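You operate a simulated robot arm through the tools that you are given. There is no shell and no other tool. Be economical: measure what you need, move in short steps, check, and stop when the job is done.

Carry out the task below with a simulated robot arm. There is one attempt and no reset: what you move stays moved.

TASK
Put things in order on the dining table top. At the end: the carton (marked "MILK") from the dining table top stands where the yoghurt pot stood; the tin (marked "BEANS") from the dining table top stands on top of the yellow book (marked "GARDENS"); the clear glass from the dining table top is on the red glasses case; the yoghurt pot from the dining table top stands where the yellow soap bar stood; the yellow soap bar stands where the tin stood; whatever was shut is shut again. Leave all else as you found it, and nothing knocked over.
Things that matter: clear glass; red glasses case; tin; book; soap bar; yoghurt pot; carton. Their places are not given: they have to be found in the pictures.

It is judged by the outcome, as a careful person would: the job done as asked, and still so three seconds after it is handed in. It fails if anything else is knocked over, pushed out of place, dropped, spilled or broken.

THE ROBOT
A 7-joint arm with a two-finger parallel gripper, fixed in place. Base frame: the origin is at the foot of the arm, x ahead of it, y to its left, z up; the work surface is at about z = 0.75. Lengths are in m, angles in degrees, forces in N, time in s.
With the tool pointing down near the work surface it reaches from about 0.3 to 0.68 m from the base axis. Its first joint turns from -66.0 to 66.0 degrees. Payload 1.57 kg.
Tool frame: the origin (TCP) lies between the finger pads and is the grasp point; the fingertips stand 0.03 m ahead of it; z points along the fingers, y is the line along which they close. The gripper opens to 0.11 m. The fingers are 0.024 m wide and 0.012 m thick; the gripper's body (0.048 by 0.112 m) begins 0.078 m behind the TCP.
Orientation is that of the tool frame in the base frame, as [roll, pitch, yaw] about the fixed x, y, z axes, in that order (R = Rz(yaw) Ry(pitch) Rx(roll)). With the fingers straight down and closing along the base's y, the tool's x points along the base's -x, its y along +y and its z along -z.

THE INTERFACE
- The arm moves only by the tool play_rows. Its argument "plan" is a list of rows, each a list of 7 numbers: the shift along the base's x, y, z in units of 100 mm (1.0 is 100 mm), then the turn, a rotation vector about the base's x, y, z in units of 90 degrees (1.0 is 90 degrees), then the finger opening in m, from 0 to 0.11. In form: [[tx, ty, tz, ax, ay, az, hand], ...]. A call has 1 to 8 rows; each row is the pose to reach, as a shift and turn from the pose commanded when the call began. A call with a number of a shift or a turn outside -1 to 1 is refused whole. A row lasts 0.2 s, in which the tool goes at most 0.05 m and 8.6 degrees; a call with a longer step from one row to the next is refused whole, and so is a gripper value outside its range. A pose out of reach is approached as far as the arm can. The call stops where the force on the tool passes 40 N (or 10 N more than at its start, if that is more) or the arm is blocked; 0.2 s more then pass. The fingers move at their own pace (about 0.108 m/s each) and stop on an object; they squeeze with about 43 N. The grip force told is the motor's: it shows also when the fingers shut on nothing. Time passes only in rows, and 0.2 s behind the last, so rows that repeat a pose let the fingers close. It gives the time, the measured TCP pose, the force on the tool (base axes), the opening and the grip force at its end, in the units of the frame above (readings bear some noise), and new pictures: "pictures" is both (left out), scene, wrist or none.
- Cameras (640 x 400 px; columns grow to the right, rows downward): "scene" is fixed at [0.1644, -0.3888, 1.4065]; the picture's right is [0.79, -0.61, 0.00], its down [-0.34, -0.45, -0.83] and it looks along [0.50, 0.66, -0.56] (base axes); focal length 331 px, centre (320, 200). "wrist" rides on the gripper at [-0.036, 0, -0.08] in the tool frame; the picture's right is [0.00, -1.00, 0.00], its down [0.97, 0.00, -0.24] and it looks along [0.24, 0.00, 0.97] (tool axes); focal length 218 px, centre (320, 200).
- locate(camera, pixels): there is no depth. For up to 12 entries [column, row, z] of the newest picture of that camera ("zoom" is the newest enlarged one), the place [x, y] in the base frame at which the ray of that pixel passes the height z, good to about 0.003 m. No time passes.
- inspect(camera, box): a new picture of the part [left, top, right, bottom] of that camera's present view, enlarged. No time passes.
- job_done(): hands the job in; it is judged then, once.

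Work in short steps. Measure before you move; look again where a grasp or a placing could have gone wrong, and mend it. You have 80 turns and 120 pictures in all, those below and enlarged ones among them. Open the gripper and draw the arm clear of the work before you hand the job in, unless the task says otherwise; then end with one line.

The tools are called after "Emit:" as a command line: name --pt "numbers of a row" for each row, then --argument value for the rest, lists and objects as JSON in quotes. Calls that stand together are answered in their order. play_rows: Moves the arm, as the interface text tells. Its arguments: {"type":"object","properties":{"plan":{"type":"array"},"pictures":{"type":"string","enum":["both","scene","wrist","none"]}},"required":["plan"]} The other tools are called the same way: locate (camera, pixels) gives the place at which the rays of pixels pass given heights; inspect (camera, box) takes an enlarged picture of a part of a camera's view; job_done () hands the job in.

At the start:

```text
time: 0.0
tool_pos: [0.335, 0.1635, 1.0879]
tcp_rot: [180.0, -0.1, -180.0]
contact_force: [-1.3, 0.4, -0.4]
opening: 0.1102
grip_force: 0.0
```

scene: 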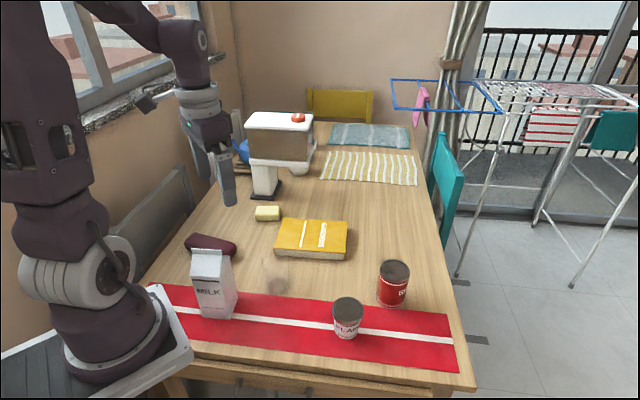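
wrist: 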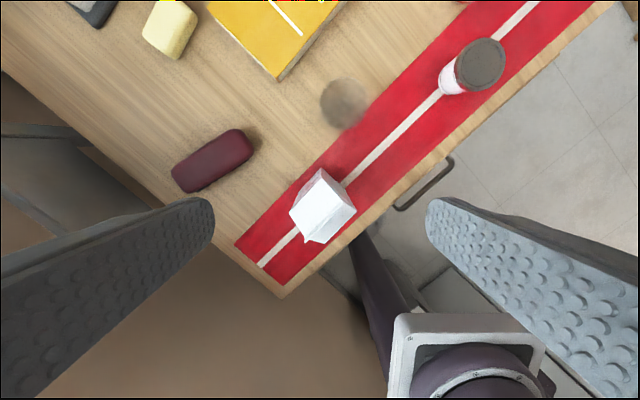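

The pictures show the carton, pot ("PLAIN", ~347,318), tin (~393,283), glass (~277,278), red case (~210,244), soap (~267,213) and book (~312,238). I enlarge to measure.

Emit:
inspect --camera "scene" --box '[160, 190, 480, 390]'

Emit:
inspect --camera "wrist" --box '[140, 0, 620, 300]'

```text
2.00 times, centred on (320, 290) of scene
```

zoom: 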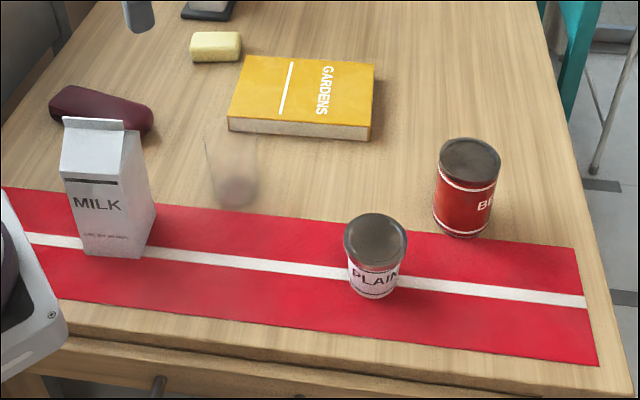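

```text
1.33 times, centred on (380, 150) of wrist
```

zoom: 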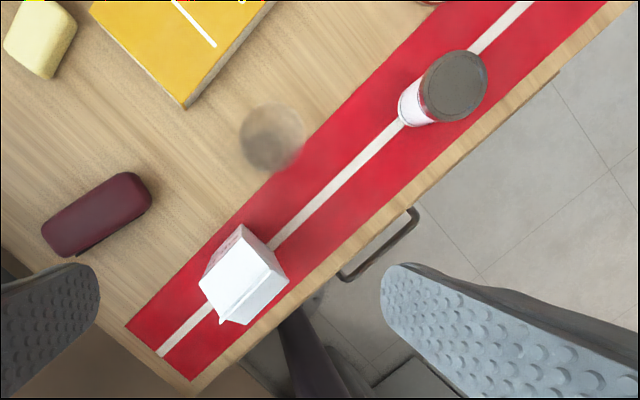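

Locating the key points at table level and at guessed top heights.

Emit:
locate --camera "scene" --pixels '[[390, 308, 0.75], [395, 270, 0.85], [377, 283, 0.8], [409, 286, 0.8], [347.5, 339, 0.75], [347.5, 310, 0.82], [201, 315, 0.75], [230, 319, 0.75], [238.5, 296.5, 0.75], [277, 286, 0.755], [255, 220.5, 0.75], [281, 220, 0.75]]'

Emit:
locate --camera "wrist" --pixels '[[345, 104, 0.75], [480, 65, 0.83], [180, 183, 0.78], [245, 138, 0.78], [198, 155, 0.79], [225, 172, 0.79], [151, 3, 0.78], [195, 14, 0.78], [143, 40, 0.78], [177, 58, 0.78], [278, 78, 0.78], [208, 5, 0.78]]'

```text
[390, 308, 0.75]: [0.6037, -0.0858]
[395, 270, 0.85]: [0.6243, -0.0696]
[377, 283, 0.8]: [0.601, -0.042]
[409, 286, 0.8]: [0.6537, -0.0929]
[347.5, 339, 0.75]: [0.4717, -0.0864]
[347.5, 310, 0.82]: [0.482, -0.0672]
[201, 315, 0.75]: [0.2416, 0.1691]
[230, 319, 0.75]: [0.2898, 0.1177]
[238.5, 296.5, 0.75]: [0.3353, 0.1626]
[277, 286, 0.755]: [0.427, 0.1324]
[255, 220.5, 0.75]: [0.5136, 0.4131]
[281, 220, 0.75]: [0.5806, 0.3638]
```

```text
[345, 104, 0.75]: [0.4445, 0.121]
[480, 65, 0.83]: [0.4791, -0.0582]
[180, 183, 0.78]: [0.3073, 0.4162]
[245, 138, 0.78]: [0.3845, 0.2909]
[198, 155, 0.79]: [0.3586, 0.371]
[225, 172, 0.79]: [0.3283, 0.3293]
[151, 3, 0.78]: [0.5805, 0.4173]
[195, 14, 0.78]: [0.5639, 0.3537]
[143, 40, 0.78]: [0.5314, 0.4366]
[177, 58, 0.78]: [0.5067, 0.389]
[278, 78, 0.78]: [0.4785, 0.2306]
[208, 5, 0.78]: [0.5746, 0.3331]
```

First I go toward the tin at height, viewing from above midway.

Emit:
play_rows --pt "0.4 -0.25 0 0 0 0 0.11" --pt "0.8 -0.5 0 0 0 0 0.11" --pt "1.0 -0.6 0 0 0 0 0.11" --pictures "none"

Emit:
play_rows --pt "0.4 0.2 0 0 0 0 0.11" --pt "0.65 0.5 0 0 0 0 0.11" --pt "0.65 0.5 0 0 0 0 0.11" --pictures "wrist"

```text
time: 0.8
tool_pos: [0.4356, 0.1021, 1.0869]
tcp_rot: [-179.9, 0.0, -180.0]
contact_force: [0.1, 0.1, 0.0]
opening: 0.1099
grip_force: 0.1
```

```text
time: 1.6
tool_pos: [0.502, 0.1569, 1.087]
tcp_rot: [180.0, 0.0, 180.0]
contact_force: [0.7, -0.5, 0.6]
opening: 0.1101
grip_force: 0.0
```

wrist: 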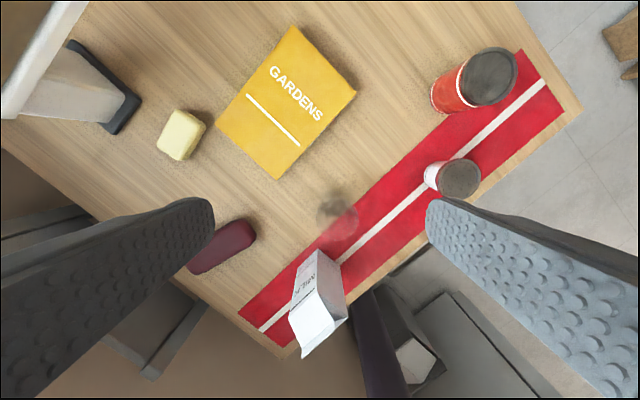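

Emit:
inspect --camera "wrist" --box '[0, 0, 360, 225]'

Emit:
inspect --camera "scene" --box '[180, 80, 440, 260]'

Emit:
locate --camera "wrist" --pixels '[[291, 27, 0.78], [356, 95, 0.78], [280, 180, 0.78], [216, 120, 0.78], [440, 100, 0.76], [491, 78, 0.85], [432, 176, 0.76], [460, 178, 0.82], [337, 212, 0.75], [182, 134, 0.775], [137, 103, 0.75], [112, 132, 0.75]]'

```text
1.78 times, centred on (180, 112) of wrist
```

zoom: 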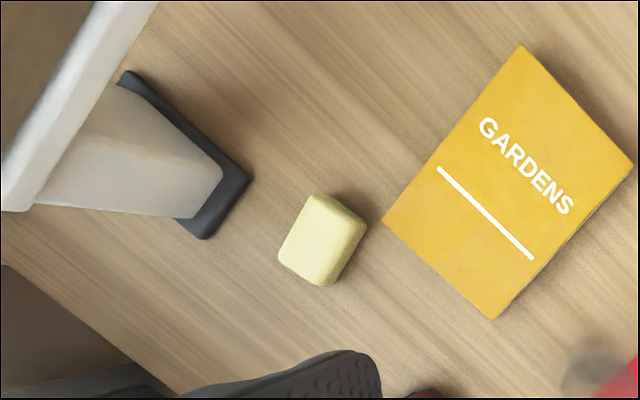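

```text
2.22 times, centred on (310, 170) of scene
```

zoom: 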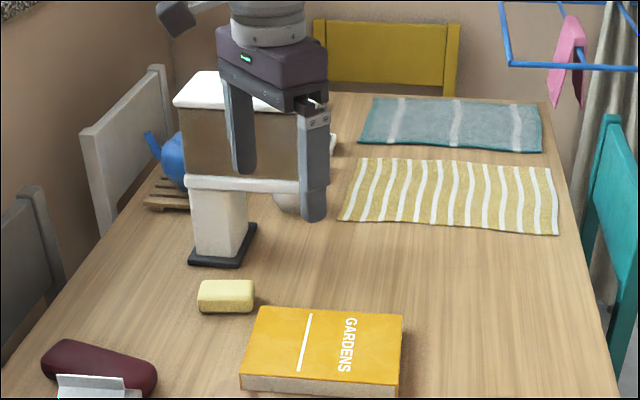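

```text
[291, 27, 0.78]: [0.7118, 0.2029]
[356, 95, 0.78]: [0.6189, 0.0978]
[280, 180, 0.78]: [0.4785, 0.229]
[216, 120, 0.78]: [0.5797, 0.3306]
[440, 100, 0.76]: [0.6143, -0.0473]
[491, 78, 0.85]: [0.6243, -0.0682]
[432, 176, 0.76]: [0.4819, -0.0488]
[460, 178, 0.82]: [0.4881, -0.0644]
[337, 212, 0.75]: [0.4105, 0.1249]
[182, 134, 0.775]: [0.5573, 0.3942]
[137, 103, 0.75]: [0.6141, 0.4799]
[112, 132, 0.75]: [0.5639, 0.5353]
```

Tin top centre agrees in both cameras at (0.624,-0.069), top z≈0.85. I move over it and check.

Emit:
play_rows --pt "0.2 -0.4 0 0 0 0 0.11" --pt "0.4 -0.8 0 0 0 0 0.11" --pt "0.5 -1.0 0 0 0 0 0.11" --pictures "none"

Emit:
play_rows --pt "0.2 -0.4 -0.1 0 0 0 0.11" --pt "0.4 -0.8 -0.2 0 0 0 0.11" --pt "0.5 -1.0 -0.5 0 0 0 0.11" --pictures "none"

Emit:
play_rows --pt "0.22 -0.26 -0.2 0 0 0 0.11" --pt "0.22 -0.26 -0.5 0 0 0 0.11" --pt "0.22 -0.26 -0.5 0 0 0 0.11" --pictures "both"

```text
time: 2.4
tool_pos: [0.5536, 0.0516, 1.0885]
tcp_rot: [-179.9, 0.0, -179.9]
contact_force: [-0.4, -0.2, -0.6]
opening: 0.11
grip_force: 0.1
```

```text
time: 3.2
tool_pos: [0.6019, -0.0483, 1.0362]
tcp_rot: [180.0, 0.1, -179.9]
contact_force: [-0.4, -1.2, -0.3]
opening: 0.1097
grip_force: 0.2
```

```text
time: 4.0
tool_pos: [0.6251, -0.0751, 0.9853]
tcp_rot: [-179.9, 0.0, 180.0]
contact_force: [0.0, -0.5, 0.5]
opening: 0.1102
grip_force: 0.0
```

scene: 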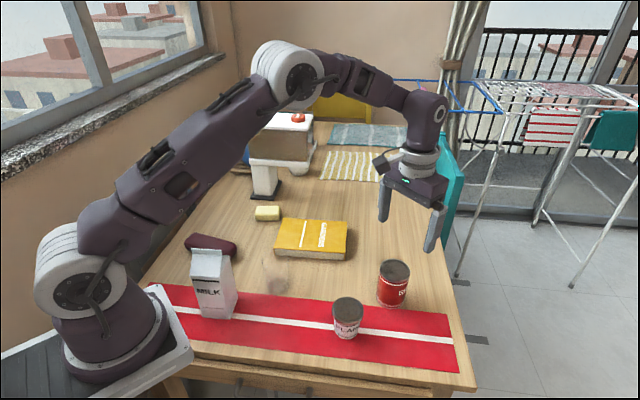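
wrist: 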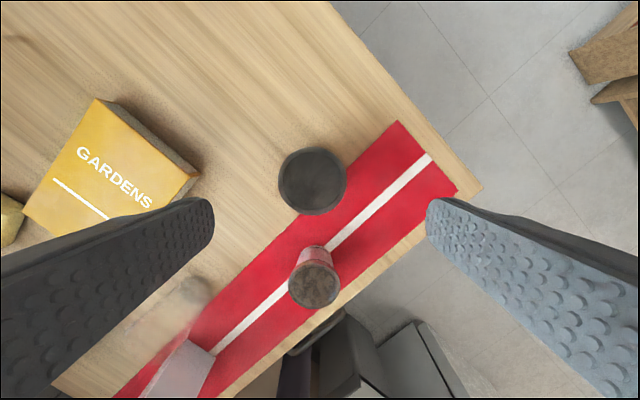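

Emit:
locate --camera "wrist" --pixels '[[278, 181, 0.85], [347, 181, 0.85], [313, 147, 0.85], [313, 215, 0.85], [314, 287, 0.82], [314, 287, 0.81], [290, 286, 0.82], [339, 286, 0.82], [99, 99, 0.775], [199, 174, 0.775], [22, 208, 0.775]]'

```text
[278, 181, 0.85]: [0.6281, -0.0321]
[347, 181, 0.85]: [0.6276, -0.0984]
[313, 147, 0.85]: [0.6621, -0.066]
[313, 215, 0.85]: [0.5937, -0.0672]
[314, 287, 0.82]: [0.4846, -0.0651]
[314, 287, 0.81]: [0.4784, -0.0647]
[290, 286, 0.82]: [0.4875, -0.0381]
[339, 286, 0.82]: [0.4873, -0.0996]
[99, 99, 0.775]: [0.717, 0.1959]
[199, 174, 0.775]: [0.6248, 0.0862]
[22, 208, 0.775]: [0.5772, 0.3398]
```

Tin centre is (0.627,-0.066), pot centre (0.485,-0.066). Descend with a small y correction and grip.

Emit:
play_rows --pt "0.03 0.08 -0.3 0 0 0 0.11" --pt "0.03 0.08 -0.7 0 0 0 0.11" --pt "0.03 0.08 -1.0 0 0 0 0.11" --pictures "none"

Emit:
play_rows --pt "0 0 -0.4 0 0 0 0.11" --pt "0 0 -0.83 0 0 0 0.11" --pt "0 0 -0.83 0 0 0 0.06" --pt "0 0 -0.83 0 0 0 0.05" --pt "0 0 -0.83 0 0 0 0.05" --pictures "both"

```text
time: 4.8
tool_pos: [0.6274, -0.0682, 0.8879]
tcp_rot: [180.0, 0.0, -180.0]
contact_force: [-0.4, -0.2, -0.4]
opening: 0.1098
grip_force: 0.0
```

```text
time: 6.0
tool_pos: [0.6247, -0.0656, 0.8048]
tcp_rot: [179.9, -0.1, 180.0]
contact_force: [-0.2, -0.9, -0.5]
opening: 0.0682
grip_force: 43.1
```

scene: 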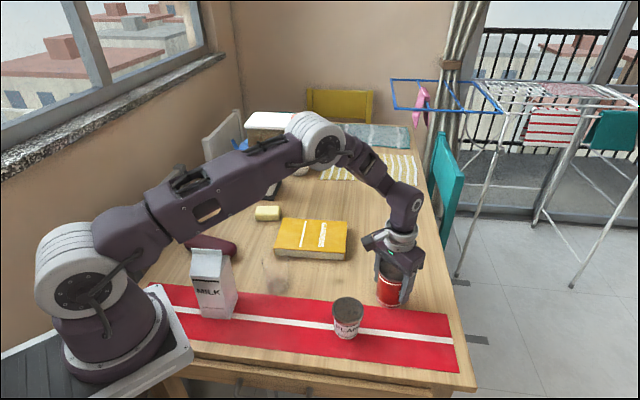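
wrist: 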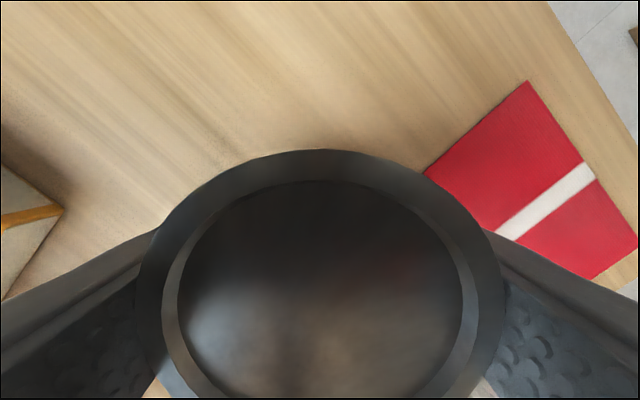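

Gripped (0.068). Lift and carry to above the book centre (~0.597,0.213).

Emit:
play_rows --pt "0 0 0.3 0 0 0 0.05" --pt "0 0 0.6 0 0 0 0.05" --pt "0 0.2 0.9 0 0 0 0.05" --pt "-0.05 0.6 1.0 0 0 0 0.05" --pt "-0.1 0.9 1.0 0 0 0 0.05" --pictures "none"

Emit:
play_rows --pt "0 0.4 0 0 0 0 0.05" --pt "-0.05 0.7 0 0 0 0 0.05" --pt "-0.1 1.0 0 0 0 0 0.05" --pictures "none"

Emit:
play_rows --pt "0 0.4 0 0 0 0 0.05" --pt "-0.05 0.7 0 0 0 0 0.05" --pt "-0.08 0.88 0 0 0 0 0.05" --pt "-0.08 0.88 -0.3 0 0 0 0.05" --pictures "both"

```text
time: 7.2
tool_pos: [0.619, 0.0289, 0.907]
tcp_rot: [180.0, 0.0, -179.9]
contact_force: [0.0, -0.1, -4.6]
opening: 0.0683
grip_force: 43.4
```

```text
time: 8.0
tool_pos: [0.6122, 0.1244, 0.9071]
tcp_rot: [-179.9, 0.0, -180.0]
contact_force: [0.9, -0.1, -3.4]
opening: 0.0684
grip_force: 43.1
```

```text
time: 9.0
tool_pos: [0.5991, 0.2131, 0.8756]
tcp_rot: [-180.0, 0.0, -180.0]
contact_force: [-0.5, -0.2, -4.7]
opening: 0.0684
grip_force: 42.5
```

scene: 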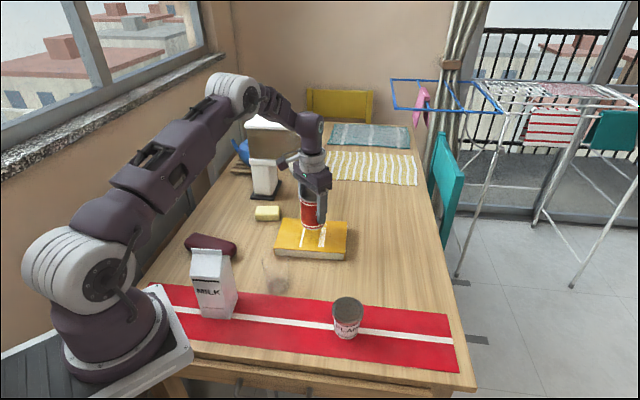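
wrist: 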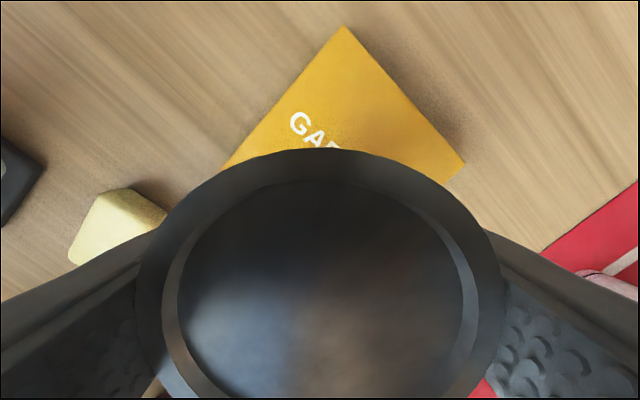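

Over the book centre. Lower gently.

Emit:
play_rows --pt "0 0 -0.2 0 0 0 0.05" --pt "0 0 -0.35 0 0 0 0.05" --pt "0 0 -0.38 0 0 0 0.05" --pictures "none"

Emit:
inspect --camera "scene" --box '[260, 180, 370, 270]'

```text
time: 9.8
tool_pos: [0.5973, 0.2111, 0.8361]
tcp_rot: [-180.0, 0.0, -179.9]
contact_force: [-1.1, 0.3, -4.6]
opening: 0.0683
grip_force: 42.9
```

```text
4.44 times, centred on (315, 225) of scene
```

zoom: 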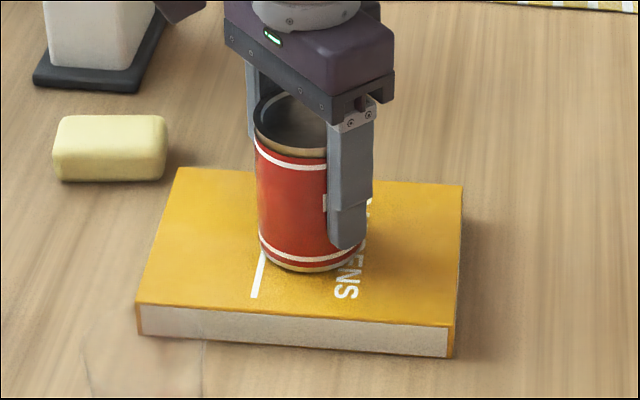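

Emit:
play_rows --pt "0 0 -0.02 0 0 0 0.05" --pt "0 0 -0.04 0 0 0 0.05" --pictures "none"

```text
time: 10.4
tool_pos: [0.5978, 0.2115, 0.8346]
tcp_rot: [-180.0, 0.1, -179.9]
contact_force: [-4.9, -4.1, 16.3]
opening: 0.0681
grip_force: 43.2
```

Contact felt (16 N). Release and rise, then look.

Emit:
play_rows --pt "0 0 0.02 0 0 0 0.08" --pt "0 0 0.02 0 0 0 0.1" --pt "0 0 0.02 0 0 0 0.1" --pt "0 0 0.4 0 0 0 0.1" --pt "0 0 0.8 0 0 0 0.1" --pt "0 0 1.0 0 0 0 0.1" --pictures "none"

Emit:
play_rows --pt "-0.1 0.3 0.3 0 0 0 0.1" --pt "-0.4 0.6 0.5 0 0 0 0.1" --pt "-0.5 0.9 0.5 0 0 0 0.1" --pt "-0.5 1.0 0.5 0 0 0 0.1" --pictures "both"

```text
time: 11.8
tool_pos: [0.5975, 0.2133, 0.9362]
tcp_rot: [180.0, 0.0, 179.9]
contact_force: [0.3, -0.1, 0.3]
opening: 0.1
grip_force: 0.1
```

```text
time: 12.8
tool_pos: [0.5482, 0.3131, 0.9821]
tcp_rot: [-179.9, 0.0, -180.0]
contact_force: [0.0, 0.4, 0.1]
opening: 0.1004
grip_force: 0.0
```

scene: 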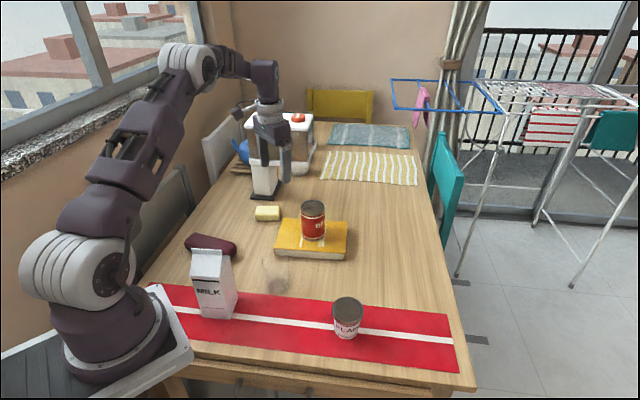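
wrist: 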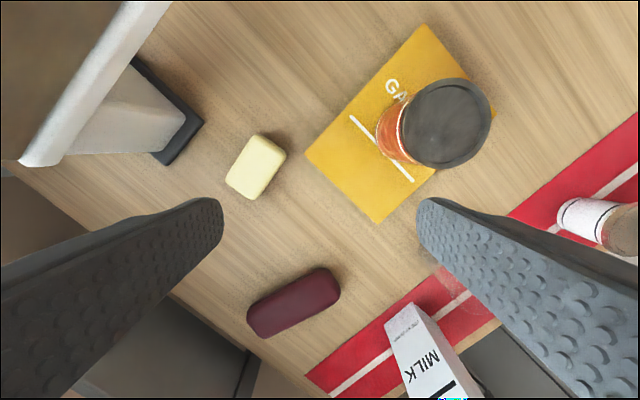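

Tin stands on the book. Now I measure the soap and the overhanging machine near it.

Emit:
locate --camera "wrist" --pixels '[[255, 134, 0.775], [286, 153, 0.77], [254, 199, 0.775], [225, 178, 0.775], [255, 166, 0.775], [20, 165, 0.9], [20, 165, 0.95], [155, 20, 0.9], [155, 20, 0.95], [165, 165, 0.75], [248, 309, 0.78], [338, 283, 0.78]]'

Emit:
inspect --camera "scene" --box '[180, 90, 380, 270]'

Emit:
locate --camera "scene" --pixels '[[249, 159, 0.9], [249, 159, 0.95], [306, 162, 0.9], [306, 162, 0.95], [245, 128, 1.0], [245, 128, 1.05]]'

```text
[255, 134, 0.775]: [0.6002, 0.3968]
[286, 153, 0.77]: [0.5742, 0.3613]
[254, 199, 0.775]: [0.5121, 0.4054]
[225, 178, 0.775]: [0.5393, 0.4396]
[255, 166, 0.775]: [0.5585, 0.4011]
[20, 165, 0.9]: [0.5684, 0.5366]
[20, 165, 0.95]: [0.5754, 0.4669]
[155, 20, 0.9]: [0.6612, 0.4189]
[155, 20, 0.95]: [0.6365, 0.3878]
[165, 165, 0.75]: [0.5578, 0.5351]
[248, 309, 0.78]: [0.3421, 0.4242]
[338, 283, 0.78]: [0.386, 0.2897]
```

```text
2.22 times, centred on (280, 180) of scene
```

zoom: 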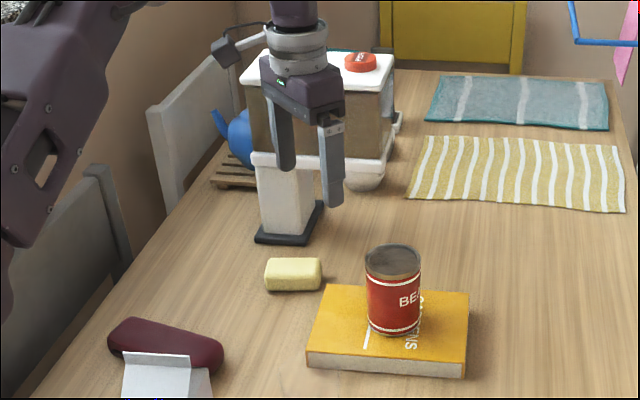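

```text
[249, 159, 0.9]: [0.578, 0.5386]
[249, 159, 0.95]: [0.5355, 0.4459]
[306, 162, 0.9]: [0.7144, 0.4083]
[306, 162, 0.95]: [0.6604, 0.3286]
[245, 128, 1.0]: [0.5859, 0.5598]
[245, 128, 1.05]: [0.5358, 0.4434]
```

Soap centre (0.557,0.401), long axis about -35°, machine overhang ≥0.11 m away. I turn by -35.4°, move over it and check.

Emit:
play_rows --pt "0.02 0.2 0 0 0 -0.09 0.09" --pt "0.05 0.5 0 0 0 -0.18 0.08" --pt "0.09 0.87 0 0 0 -0.27 0.08" --pt "0.09 0.87 -0.4 0 0 -0.36 0.08" --pt "0.09 0.87 -0.8 0 0 -0.393 0.08" --pt "0.09 0.87 -0.8 0 0 -0.393 0.08" --pictures "both"

```text
time: 14.2
tool_pos: [0.5495, 0.3918, 0.9038]
tcp_rot: [179.9, 0.0, 144.7]
contact_force: [0.2, 0.9, 0.4]
opening: 0.08
grip_force: 0.2
out of reach, approached as far as the arm can: row 3, 4, 5, 6
```

scene: 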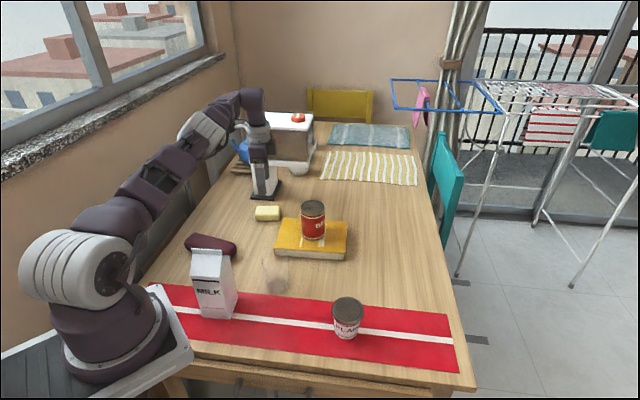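
wrist: 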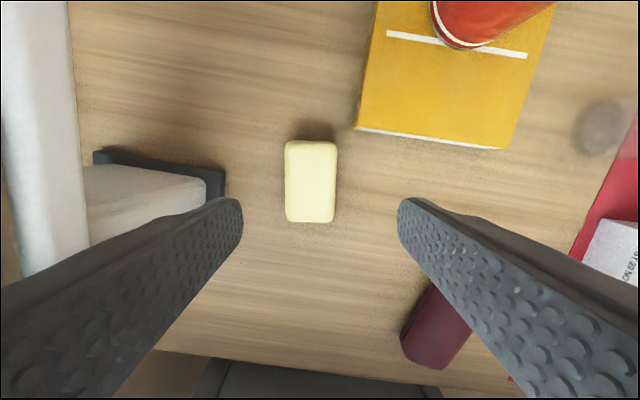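

Emit:
locate --camera "wrist" --pixels '[[286, 142, 0.775], [336, 142, 0.775], [336, 222, 0.775], [286, 222, 0.775], [311, 182, 0.775], [311, 182, 0.78]]'

Emit:
locate --camera "scene" --pixels '[[255, 220.5, 0.75], [280.5, 220, 0.75], [256, 207, 0.78], [280, 207, 0.78], [268, 214, 0.765]]'

```text
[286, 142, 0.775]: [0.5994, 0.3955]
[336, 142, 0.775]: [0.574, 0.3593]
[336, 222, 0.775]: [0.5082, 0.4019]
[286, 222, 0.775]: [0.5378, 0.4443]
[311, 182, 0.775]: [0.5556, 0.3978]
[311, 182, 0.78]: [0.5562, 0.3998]
```

```text
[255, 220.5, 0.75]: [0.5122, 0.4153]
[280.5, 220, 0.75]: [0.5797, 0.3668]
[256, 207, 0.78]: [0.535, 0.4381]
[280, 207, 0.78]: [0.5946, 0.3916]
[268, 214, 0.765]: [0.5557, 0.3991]
```

Soap centre (0.556,0.399). I descend partway and see how far the reach gets.

Emit:
play_rows --pt "0 0 -0.3 0 0 0 0.085" --pt "0 0 -0.6 0 0 0 0.085" --pt "0 0 -0.6 0 0 0 0.085" --pictures "wrist"

```text
time: 15.0
tool_pos: [0.5473, 0.3916, 0.8421]
tcp_rot: [-179.9, 0.0, 144.6]
contact_force: [0.0, -0.2, 0.1]
opening: 0.0851
grip_force: 0.0
```

wrist: 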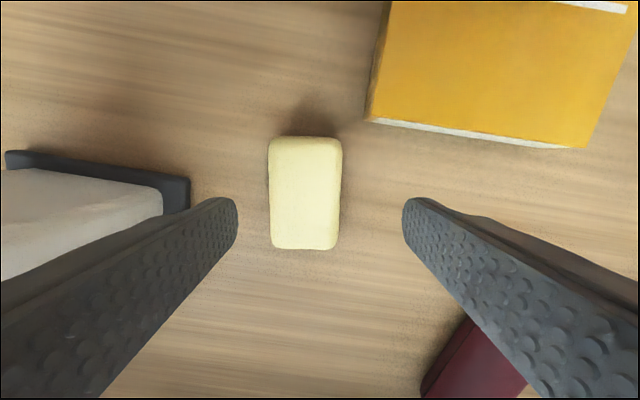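

Emit:
play_rows --pt "0.08 0.08 -0.2 0 0 0 0.085" --pt "0.08 0.08 -0.4 0 0 0 0.085" --pt "0.08 0.08 -0.4 0 0 0 0.085" --pictures "wrist"

```text
time: 15.8
tool_pos: [0.5432, 0.3903, 0.8083]
tcp_rot: [180.0, 0.0, 144.6]
contact_force: [-0.1, -0.5, 0.5]
opening: 0.0853
grip_force: 0.1
out of reach, approached as far as the arm can: row 1, 2, 3
```

wrist: 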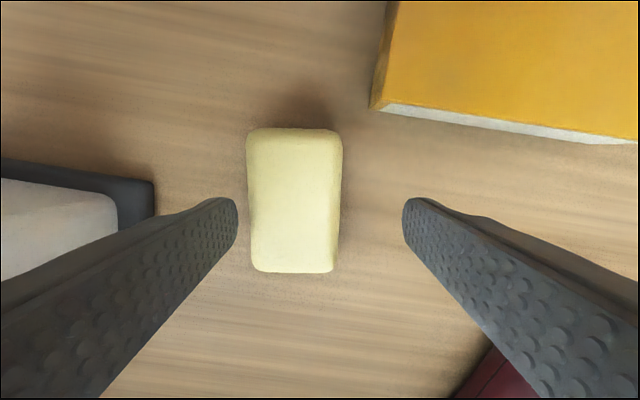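

Straight-down reach falls short low down, so I'll grip the soap along its length (closing along -35°) with a slight outward tilt. First rise and turn +90°.

Emit:
play_rows --pt "0 0 0.3 0 0 0.09 0.1" --pt "0 0 0.6 0 0 0.18 0.11" --pt "0 0 0.8 0 0 0.27 0.11" --pt "0 0 0.8 0 0 0.36 0.11" --pt "0 0 0.8 0 0 0.45 0.11" --pt "0 0 0.8 0 0 0.54 0.11" --pt "0 0 0.8 0 0 0.63 0.11" --pt "0 0 0.8 0 0 0.72 0.11" --pictures "none"

Emit:
play_rows --pt "0 0 0 0 0 0.09 0.11" --pt "0 0 0 0 0 0.18 0.11" --pt "0 0 0 0 0 0.28 0.11" --pictures "none"

Emit:
play_rows --pt "0 0 0 0.045 -0.032 0 0.11" --pt "0.05 0.05 0 0.0906 -0.0644 0 0.11" --pt "0.1 0.08 0 0.0906 -0.0644 0 0.11" --pt "0.1 0.08 0 0.0906 -0.0644 0 0.11" --pictures "both"

```text
time: 17.6
tool_pos: [0.5457, 0.3942, 0.8917]
tcp_rot: [-179.9, 0.0, -150.4]
contact_force: [0.2, 0.2, 0.0]
opening: 0.11
grip_force: 0.0
```

```text
refused: row 3 steps farther than a row can; nothing moved
```

```text
time: 18.6
tool_pos: [0.5543, 0.4003, 0.8899]
tcp_rot: [175.8, 9.1, -150.9]
contact_force: [0.5, 0.3, -0.6]
opening: 0.11
grip_force: 0.1
```

scene: 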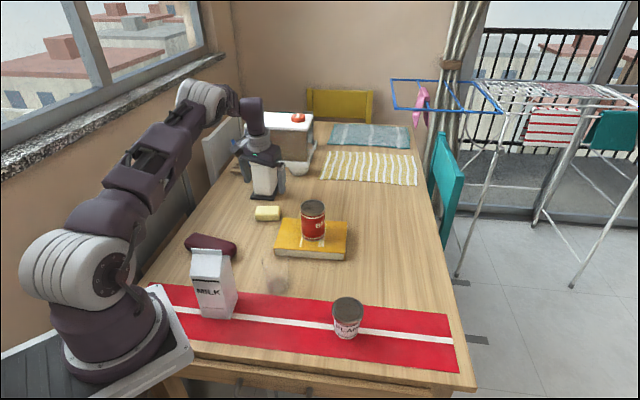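
wrist: 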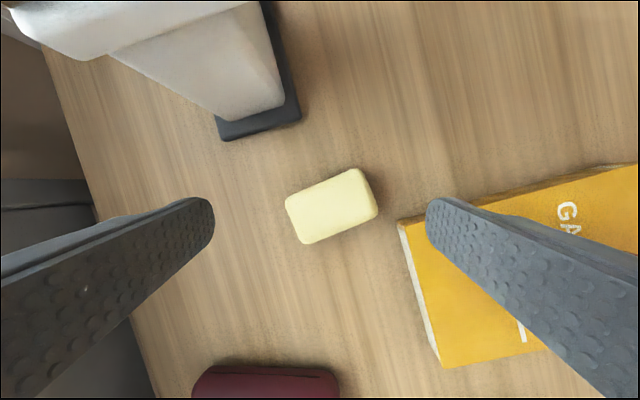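

Tilt gives the reach. Now the remaining 25° about the tool axis, then lower partway and check.

Emit:
play_rows --pt "0 0 0 -0.0081 -0.0113 0.0788 0.11" --pt "0 0 0 -0.0162 -0.0227 0.1576 0.11" --pt "0 0 -0.1 -0.0243 -0.034 0.2364 0.11" --pt "0.0 0 -0.4 -0.0283 -0.0397 0.2758 0.11" --pt "0.0 0 -0.5 -0.0283 -0.0397 0.2758 0.11" --pictures "wrist"

```text
time: 19.8
tool_pos: [0.5557, 0.3995, 0.8399]
tcp_rot: [180.0, 10.0, -125.3]
contact_force: [0.0, -0.5, -0.3]
opening: 0.1099
grip_force: 0.0
```

wrist: 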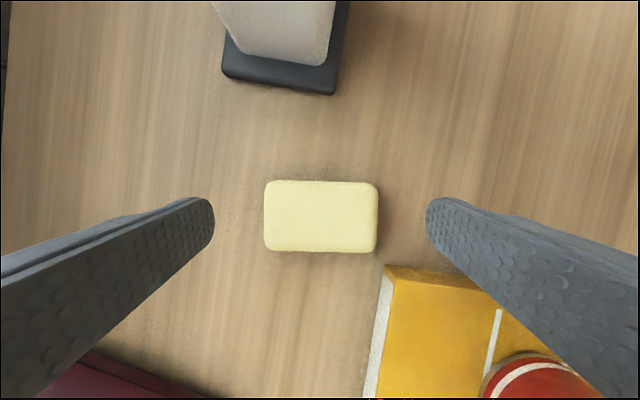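

Well aligned. Lower to z≈0.787 and close.

Emit:
play_rows --pt "0 0 -0.3 0 0 0 0.11" --pt "0 0 -0.53 0 0 0 0.11" --pt "0 0 -0.53 0 0 0 0.11" --pt "0 0 -0.53 0 0 0 0.08" --pt "0 0 -0.53 0 0 0 0.06" --pt "0 0 -0.53 0 0 0 0.06" --pictures "both"

```text
time: 21.2
tool_pos: [0.5562, 0.4004, 0.7874]
tcp_rot: [-179.9, 10.1, -125.5]
contact_force: [0.3, 0.1, -0.2]
opening: 0.0789
grip_force: 43.5
```

scene: 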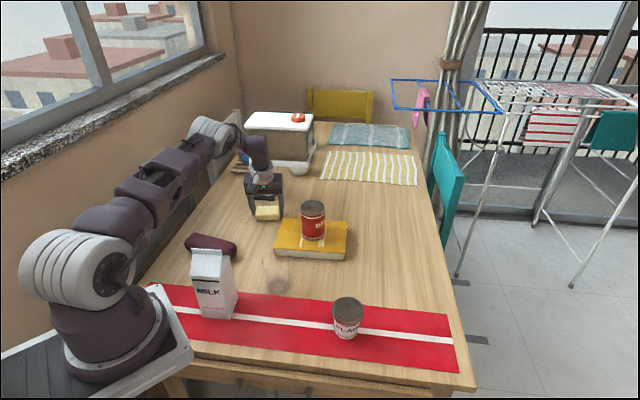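
wrist: 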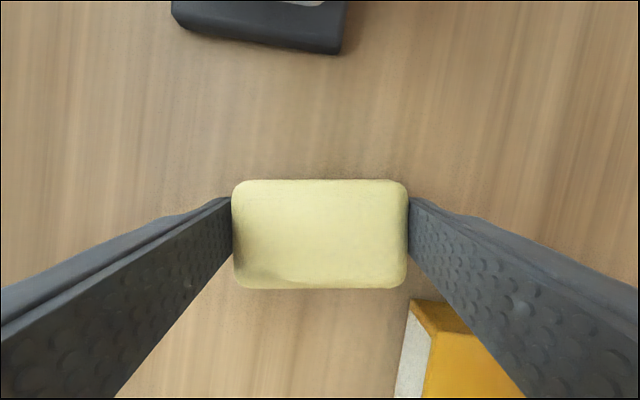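

Soap held (0.079). Lift and carry at height past the tin to the tin's old spot, turning -42° to stay radial.

Emit:
play_rows --pt "0 0 0.3 0 0 0 0.06" --pt "0 0 0.6 0 0 0 0.06" --pt "-0.1 -0.2 0.9 0 0 0 0.06" --pt "-0.1 -0.2 1.0 0 0 0 0.06" --pictures "none"

Emit:
play_rows --pt "0 -0.1 0.4 0 0 0 0.06" --pt "0 -0.2 0.8 0 0 0 0.06" --pt "0.05 -0.5 1.0 0 0 0 0.06" --pt "0.1 -0.7 1.0 0 0 0 0.06" --pictures "none"

Emit:
play_rows --pt "0.1 -0.4 0 0 0 -0.09 0.06" --pt "0.2 -0.7 0 0 0 -0.18 0.06" --pt "0.3 -1.0 0 0 0 -0.25 0.06" --pictures "none"

Emit:
play_rows --pt "0.1 -0.4 0 0 0 -0.09 0.06" --pt "0.2 -0.7 0 0 0 -0.18 0.06" --pt "0.3 -1.0 0 0 0 -0.217 0.06" --pictures "none"

Emit:
play_rows --pt "0 -0.4 0 0 0 0 0.06" --pt "0.05 -0.8 0 0 0 0 0.06" --pt "0.1 -1.0 0 0 0 0 0.06" --pictures "both"

```text
time: 22.2
tool_pos: [0.5452, 0.3815, 0.8887]
tcp_rot: [179.9, 10.0, -125.3]
contact_force: [-0.6, 0.2, -1.9]
opening: 0.0794
grip_force: 43.2
```

```text
time: 23.2
tool_pos: [0.5542, 0.3103, 0.9885]
tcp_rot: [179.9, 10.0, -125.4]
contact_force: [-1.0, -0.9, -1.1]
opening: 0.0794
grip_force: 42.8
```

```text
time: 24.0
tool_pos: [0.5858, 0.2106, 0.9873]
tcp_rot: [-179.9, 10.0, -148.0]
contact_force: [1.1, -0.5, -1.1]
opening: 0.0793
grip_force: 42.2
```

```text
time: 24.8
tool_pos: [0.6171, 0.1109, 0.9847]
tcp_rot: [-180.0, 10.0, -167.6]
contact_force: [-0.4, -0.1, -1.8]
opening: 0.079
grip_force: 43.3
```

```text
time: 25.6
tool_pos: [0.6283, 0.0093, 0.9863]
tcp_rot: [-179.9, 10.0, -167.2]
contact_force: [0.7, -0.1, -1.2]
opening: 0.079
grip_force: 43.2
```

scene: 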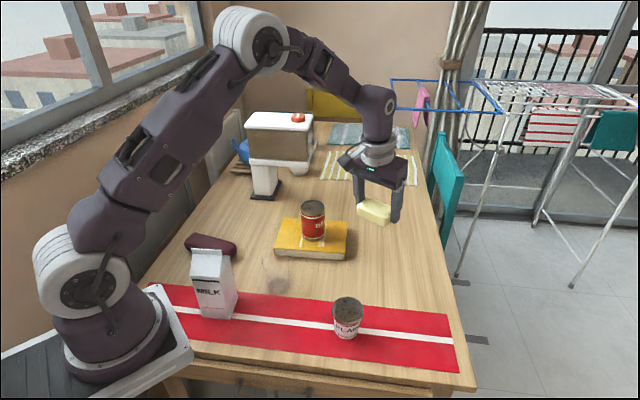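
wrist: 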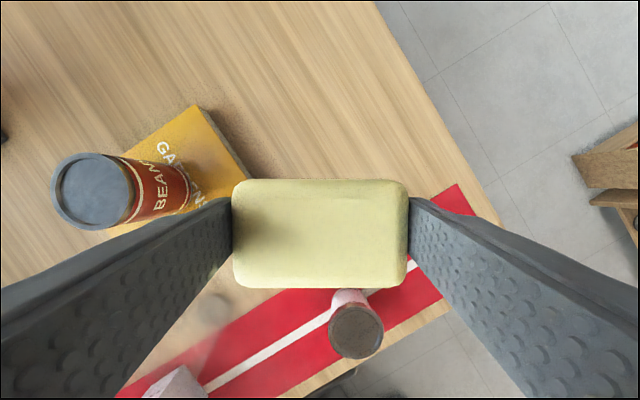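

Emit:
play_rows --pt "0 -0.4 0 0 0 0 0.06" --pt "0 -0.765 0 0 0 0 0.06" --pt "0.0 -0.765 -0.4 0 0 0 0.06" --pt "0 -0.765 -0.8 0 0 0 0.06" --pt "0 -0.765 -1.0 0 0 0 0.06" --pictures "none"

Emit:
play_rows --pt "0 0 -0.4 0 0 0 0.06" --pt "0 0 -0.8 0 0 0 0.06" --pt "0 0 -0.95 0 0 0 0.06" --pictures "both"

```text
time: 26.8
tool_pos: [0.6257, -0.0652, 0.8884]
tcp_rot: [-179.9, 10.0, -167.4]
contact_force: [-0.9, 0.3, -1.3]
opening: 0.0791
grip_force: 43.2
```

```text
time: 27.6
tool_pos: [0.6254, -0.0658, 0.7946]
tcp_rot: [-180.0, 10.0, -167.3]
contact_force: [-0.2, -0.2, -1.1]
opening: 0.0792
grip_force: 43.1
```

scene: 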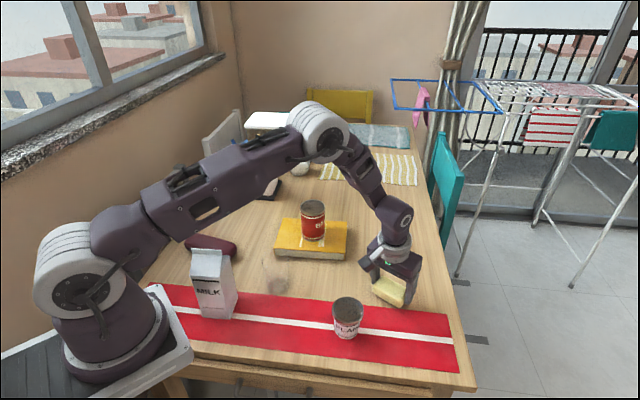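
wrist: 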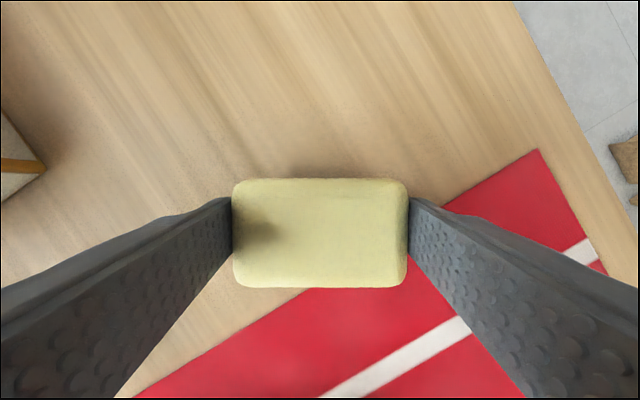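

Emit:
play_rows --pt "0 0 -0.03 0 0 0 0.06" --pt "0 0 -0.055 0 0 0 0.06" --pictures "none"

```text
time: 28.2
tool_pos: [0.6263, -0.0662, 0.7896]
tcp_rot: [-179.9, 10.1, -167.4]
contact_force: [0.3, 0.7, -1.3]
opening: 0.0791
grip_force: 42.7
```

Emit:
play_rows --pt "0 0 -0.02 0 0 0 0.06" --pt "0 0 -0.025 0 0 0 0.06" --pictures "none"

```text
time: 28.8
tool_pos: [0.6256, -0.066, 0.7871]
tcp_rot: [-179.9, 10.1, -167.4]
contact_force: [1.5, 1.0, 8.8]
opening: 0.0792
grip_force: 43.3
```

Soap touches down. Release, rise, and go over the pot.

Emit:
play_rows --pt "0 0 0 0 0 0 0.1" --pt "0 0 0 0 0 0 0.11" --pt "0 0 0.4 0 0 0 0.11" --pt "0 0 0.8 0 0 0 0.11" --pt "0 0 1.0 0 0 0 0.11" --pictures "none"

Emit:
play_rows --pt "-0.4 0 0.25 0 0 0 0.11" --pt "-0.8 0 0.25 0 0 0 0.11" --pt "-1.0 0 0.25 0 0 0 0.11" --pt "-1.0 0 0.25 0 0 0 0.11" --pictures "both"

```text
time: 30.0
tool_pos: [0.6263, -0.0671, 0.8851]
tcp_rot: [-179.9, 10.0, -167.3]
contact_force: [-0.2, 0.7, -0.2]
opening: 0.1102
grip_force: 0.1
```

```text
time: 31.0
tool_pos: [0.5259, -0.068, 0.9103]
tcp_rot: [-179.9, 10.0, -167.5]
contact_force: [0.1, 0.7, 0.2]
opening: 0.1101
grip_force: 0.1
```

scene: 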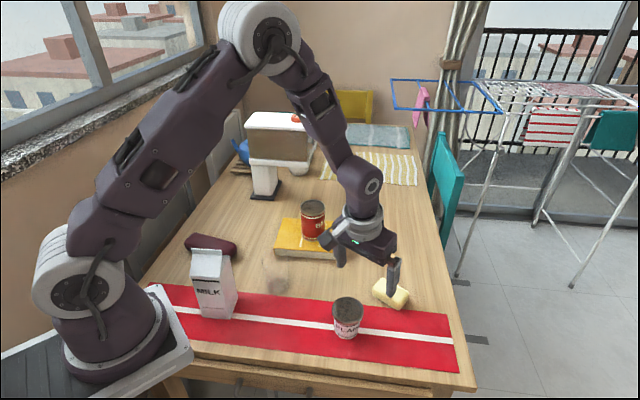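
wrist: 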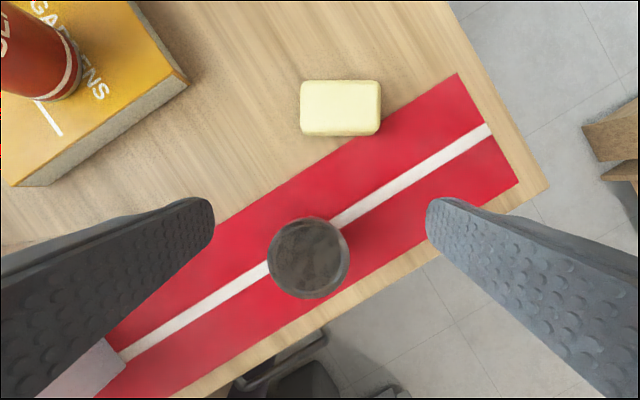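

Emit:
locate --camera "wrist" --pixels '[[268, 258, 0.82], [350, 258, 0.82], [309, 217, 0.82], [309, 299, 0.82], [309, 258, 0.82], [309, 258, 0.815], [341, 108, 0.78]]'

Emit:
inspect --camera "scene" --box '[290, 270, 430, 358]'

```text
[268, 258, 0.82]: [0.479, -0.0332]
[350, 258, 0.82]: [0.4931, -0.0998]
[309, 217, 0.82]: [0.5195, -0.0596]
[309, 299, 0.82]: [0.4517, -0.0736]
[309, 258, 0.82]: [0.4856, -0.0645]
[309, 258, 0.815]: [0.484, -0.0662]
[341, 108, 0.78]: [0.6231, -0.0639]
```

```text
4.55 times, centred on (360, 314) of scene
```

zoom: 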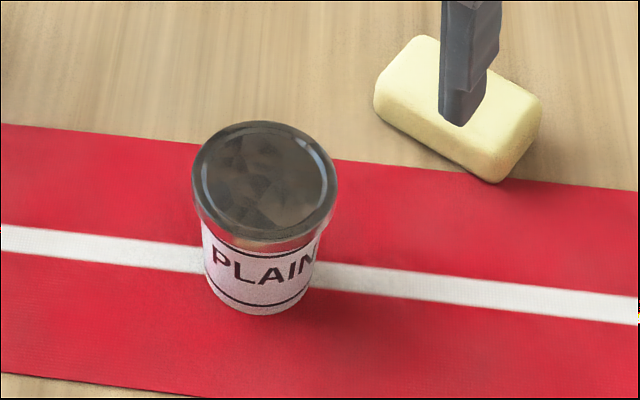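

Pot centre (0.485,-0.065). Move above, descend, grip at z≈0.80.

Emit:
play_rows --pt "-0.41 0.02 0 0 0 0 0.11" --pt "-0.41 0.02 -0.4 0 0 0 0.11" --pt "-0.41 0.02 -0.8 0 0 0 0.11" --pt "-0.41 0.02 -1.0 0 0 0 0.11" --pictures "none"

Emit:
play_rows --pt "0 0 -0.09 0 0 0 0.11" --pt "0 0 -0.09 0 0 0 0.08" --pt "0 0 -0.09 0 0 0 0.045" --pt "0 0 -0.09 0 0 0 0.045" --pictures "both"

```text
time: 32.0
tool_pos: [0.483, -0.0634, 0.8111]
tcp_rot: [180.0, 10.0, -167.3]
contact_force: [0.7, 0.2, 0.1]
opening: 0.1097
grip_force: 0.0
```

```text
time: 33.0
tool_pos: [0.4856, -0.0621, 0.8006]
tcp_rot: [-179.9, 9.9, -167.3]
contact_force: [0.1, 0.1, 0.1]
opening: 0.0648
grip_force: 43.4
```

scene: 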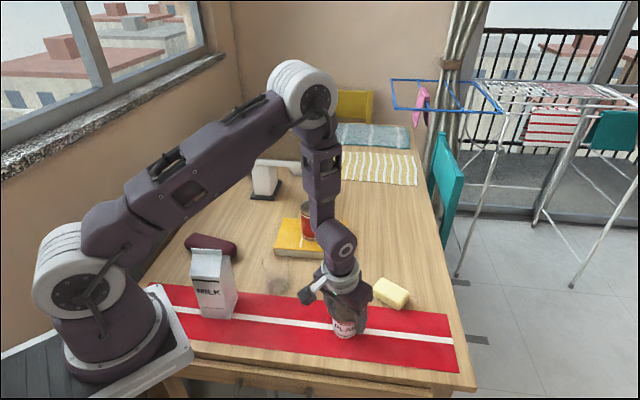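
wrist: 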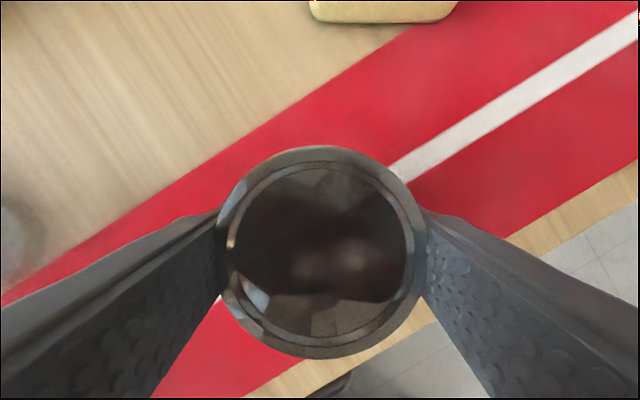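

Gripped (0.065). Lift and carry to above the soap's old place (0.556,0.399).

Emit:
play_rows --pt "0 0 0.3 0 0 0 0.045" --pt "0 0 0.7 0 0 0 0.045" --pt "0 0 1.0 0 0 0 0.045" --pictures "none"

Emit:
play_rows --pt "0 0.1 0.4 0 0 0 0.045" --pt "0 0.4 0.75 0 0 0 0.045" --pt "0 0.7 0.85 0 0 0 0.045" --pictures "none"

Emit:
play_rows --pt "0 0.4 0 0 0 0.09 0.045" --pt "0 0.7 0 0 0 0.18 0.045" --pt "0 1.0 0 0 0 0.2 0.045" --pictures "none"

Emit:
play_rows --pt "0 0.4 0 0 0 0.09 0.045" --pt "0 0.7 0 0 0 0.18 0.045" --pt "0 1.0 0 0 0 0.2 0.045" --pictures "none"

Emit:
play_rows --pt "0 0.4 0 0 0 0.067 0.045" --pt "0.1 0.7 0 0 0 0.067 0.045" --pt "0.2 1.0 0 0 0 0.067 0.045" --pictures "both"

```text
time: 33.8
tool_pos: [0.4833, -0.0627, 0.9027]
tcp_rot: [180.0, 10.0, -167.4]
contact_force: [0.2, 0.3, -1.0]
opening: 0.0651
grip_force: 42.9
```

```text
time: 34.6
tool_pos: [0.4862, 0.0058, 0.9881]
tcp_rot: [180.0, 10.0, -167.3]
contact_force: [0.3, 0.1, -2.0]
opening: 0.065
grip_force: 43.2
```

```text
time: 35.4
tool_pos: [0.483, 0.1063, 0.9865]
tcp_rot: [180.0, 10.0, -149.2]
contact_force: [0.6, -0.3, -0.8]
opening: 0.0647
grip_force: 43.3
```

```text
time: 36.2
tool_pos: [0.4839, 0.208, 0.9869]
tcp_rot: [180.0, 10.1, -131.3]
contact_force: [-0.9, 0.5, -2.0]
opening: 0.0647
grip_force: 42.8
```

```text
time: 37.0
tool_pos: [0.5031, 0.3085, 0.9844]
tcp_rot: [180.0, 10.1, -125.3]
contact_force: [0.7, 0.6, -1.6]
opening: 0.065
grip_force: 42.6
```

scene: 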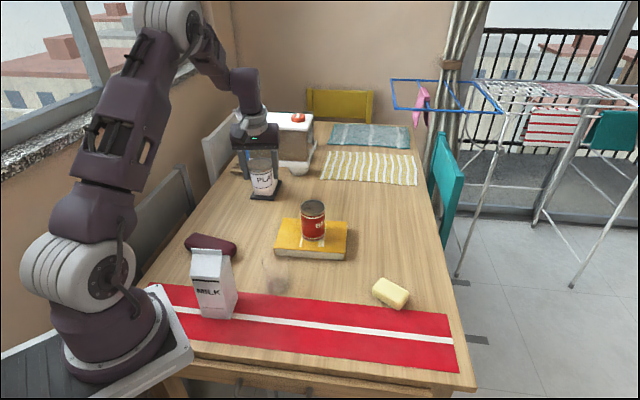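
wrist: 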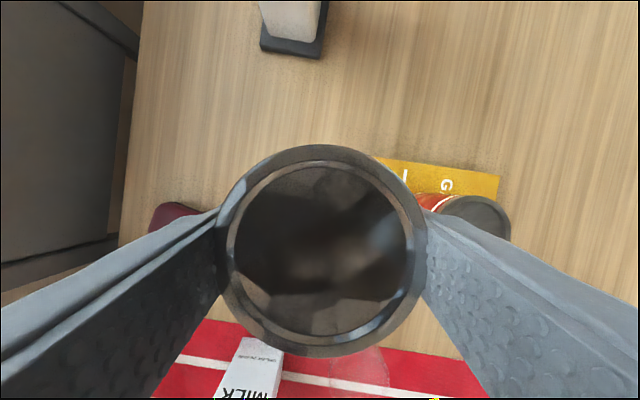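

Emit:
play_rows --pt "0.17 0.3 -0.2 0 0 0 0.045" --pt "0.34 0.6 -0.5 0 0 0 0.045" --pt "0.51 0.94 -0.7 0 0 0 0.045" --pt "0.51 0.94 -1.0 0 0 0 0.045" --pictures "none"

Emit:
play_rows --pt "0 0 -0.4 0 0 0 0.045" --pt "0 0 -0.75 0 0 0 0.045" --pt "0 0 -0.82 0 0 0 0.045" --pictures "both"

```text
time: 38.0
tool_pos: [0.5543, 0.4042, 0.8836]
tcp_rot: [-179.9, 9.9, -125.3]
contact_force: [0.2, 0.3, -2.7]
opening: 0.0649
grip_force: 42.9
```

```text
time: 38.8
tool_pos: [0.5544, 0.4014, 0.8018]
tcp_rot: [-180.0, 10.0, -125.4]
contact_force: [0.8, 0.2, -0.9]
opening: 0.0648
grip_force: 42.7
```

scene: 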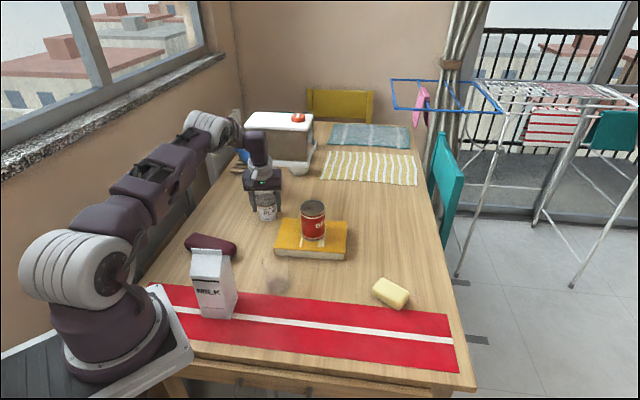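
wrist: 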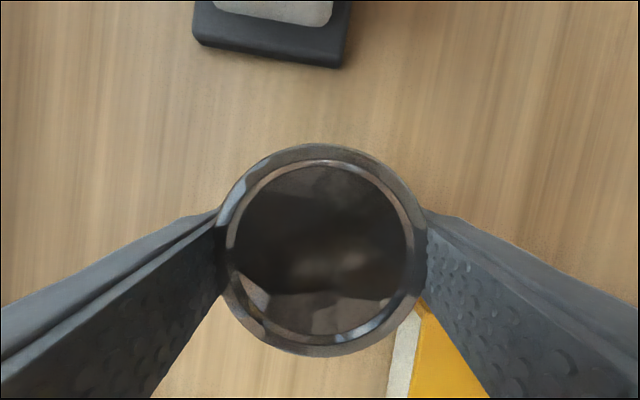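

Near touchdown; feel downward in small steps.

Emit:
play_rows --pt "0 0 -0.02 0 0 0 0.045" --pt "0 0 -0.035 0 0 0 0.045" --pictures "none"

```text
time: 39.4
tool_pos: [0.5549, 0.4007, 0.8011]
tcp_rot: [180.0, 10.2, -125.4]
contact_force: [-4.5, -1.1, 18.1]
opening: 0.0649
grip_force: 43.3
```

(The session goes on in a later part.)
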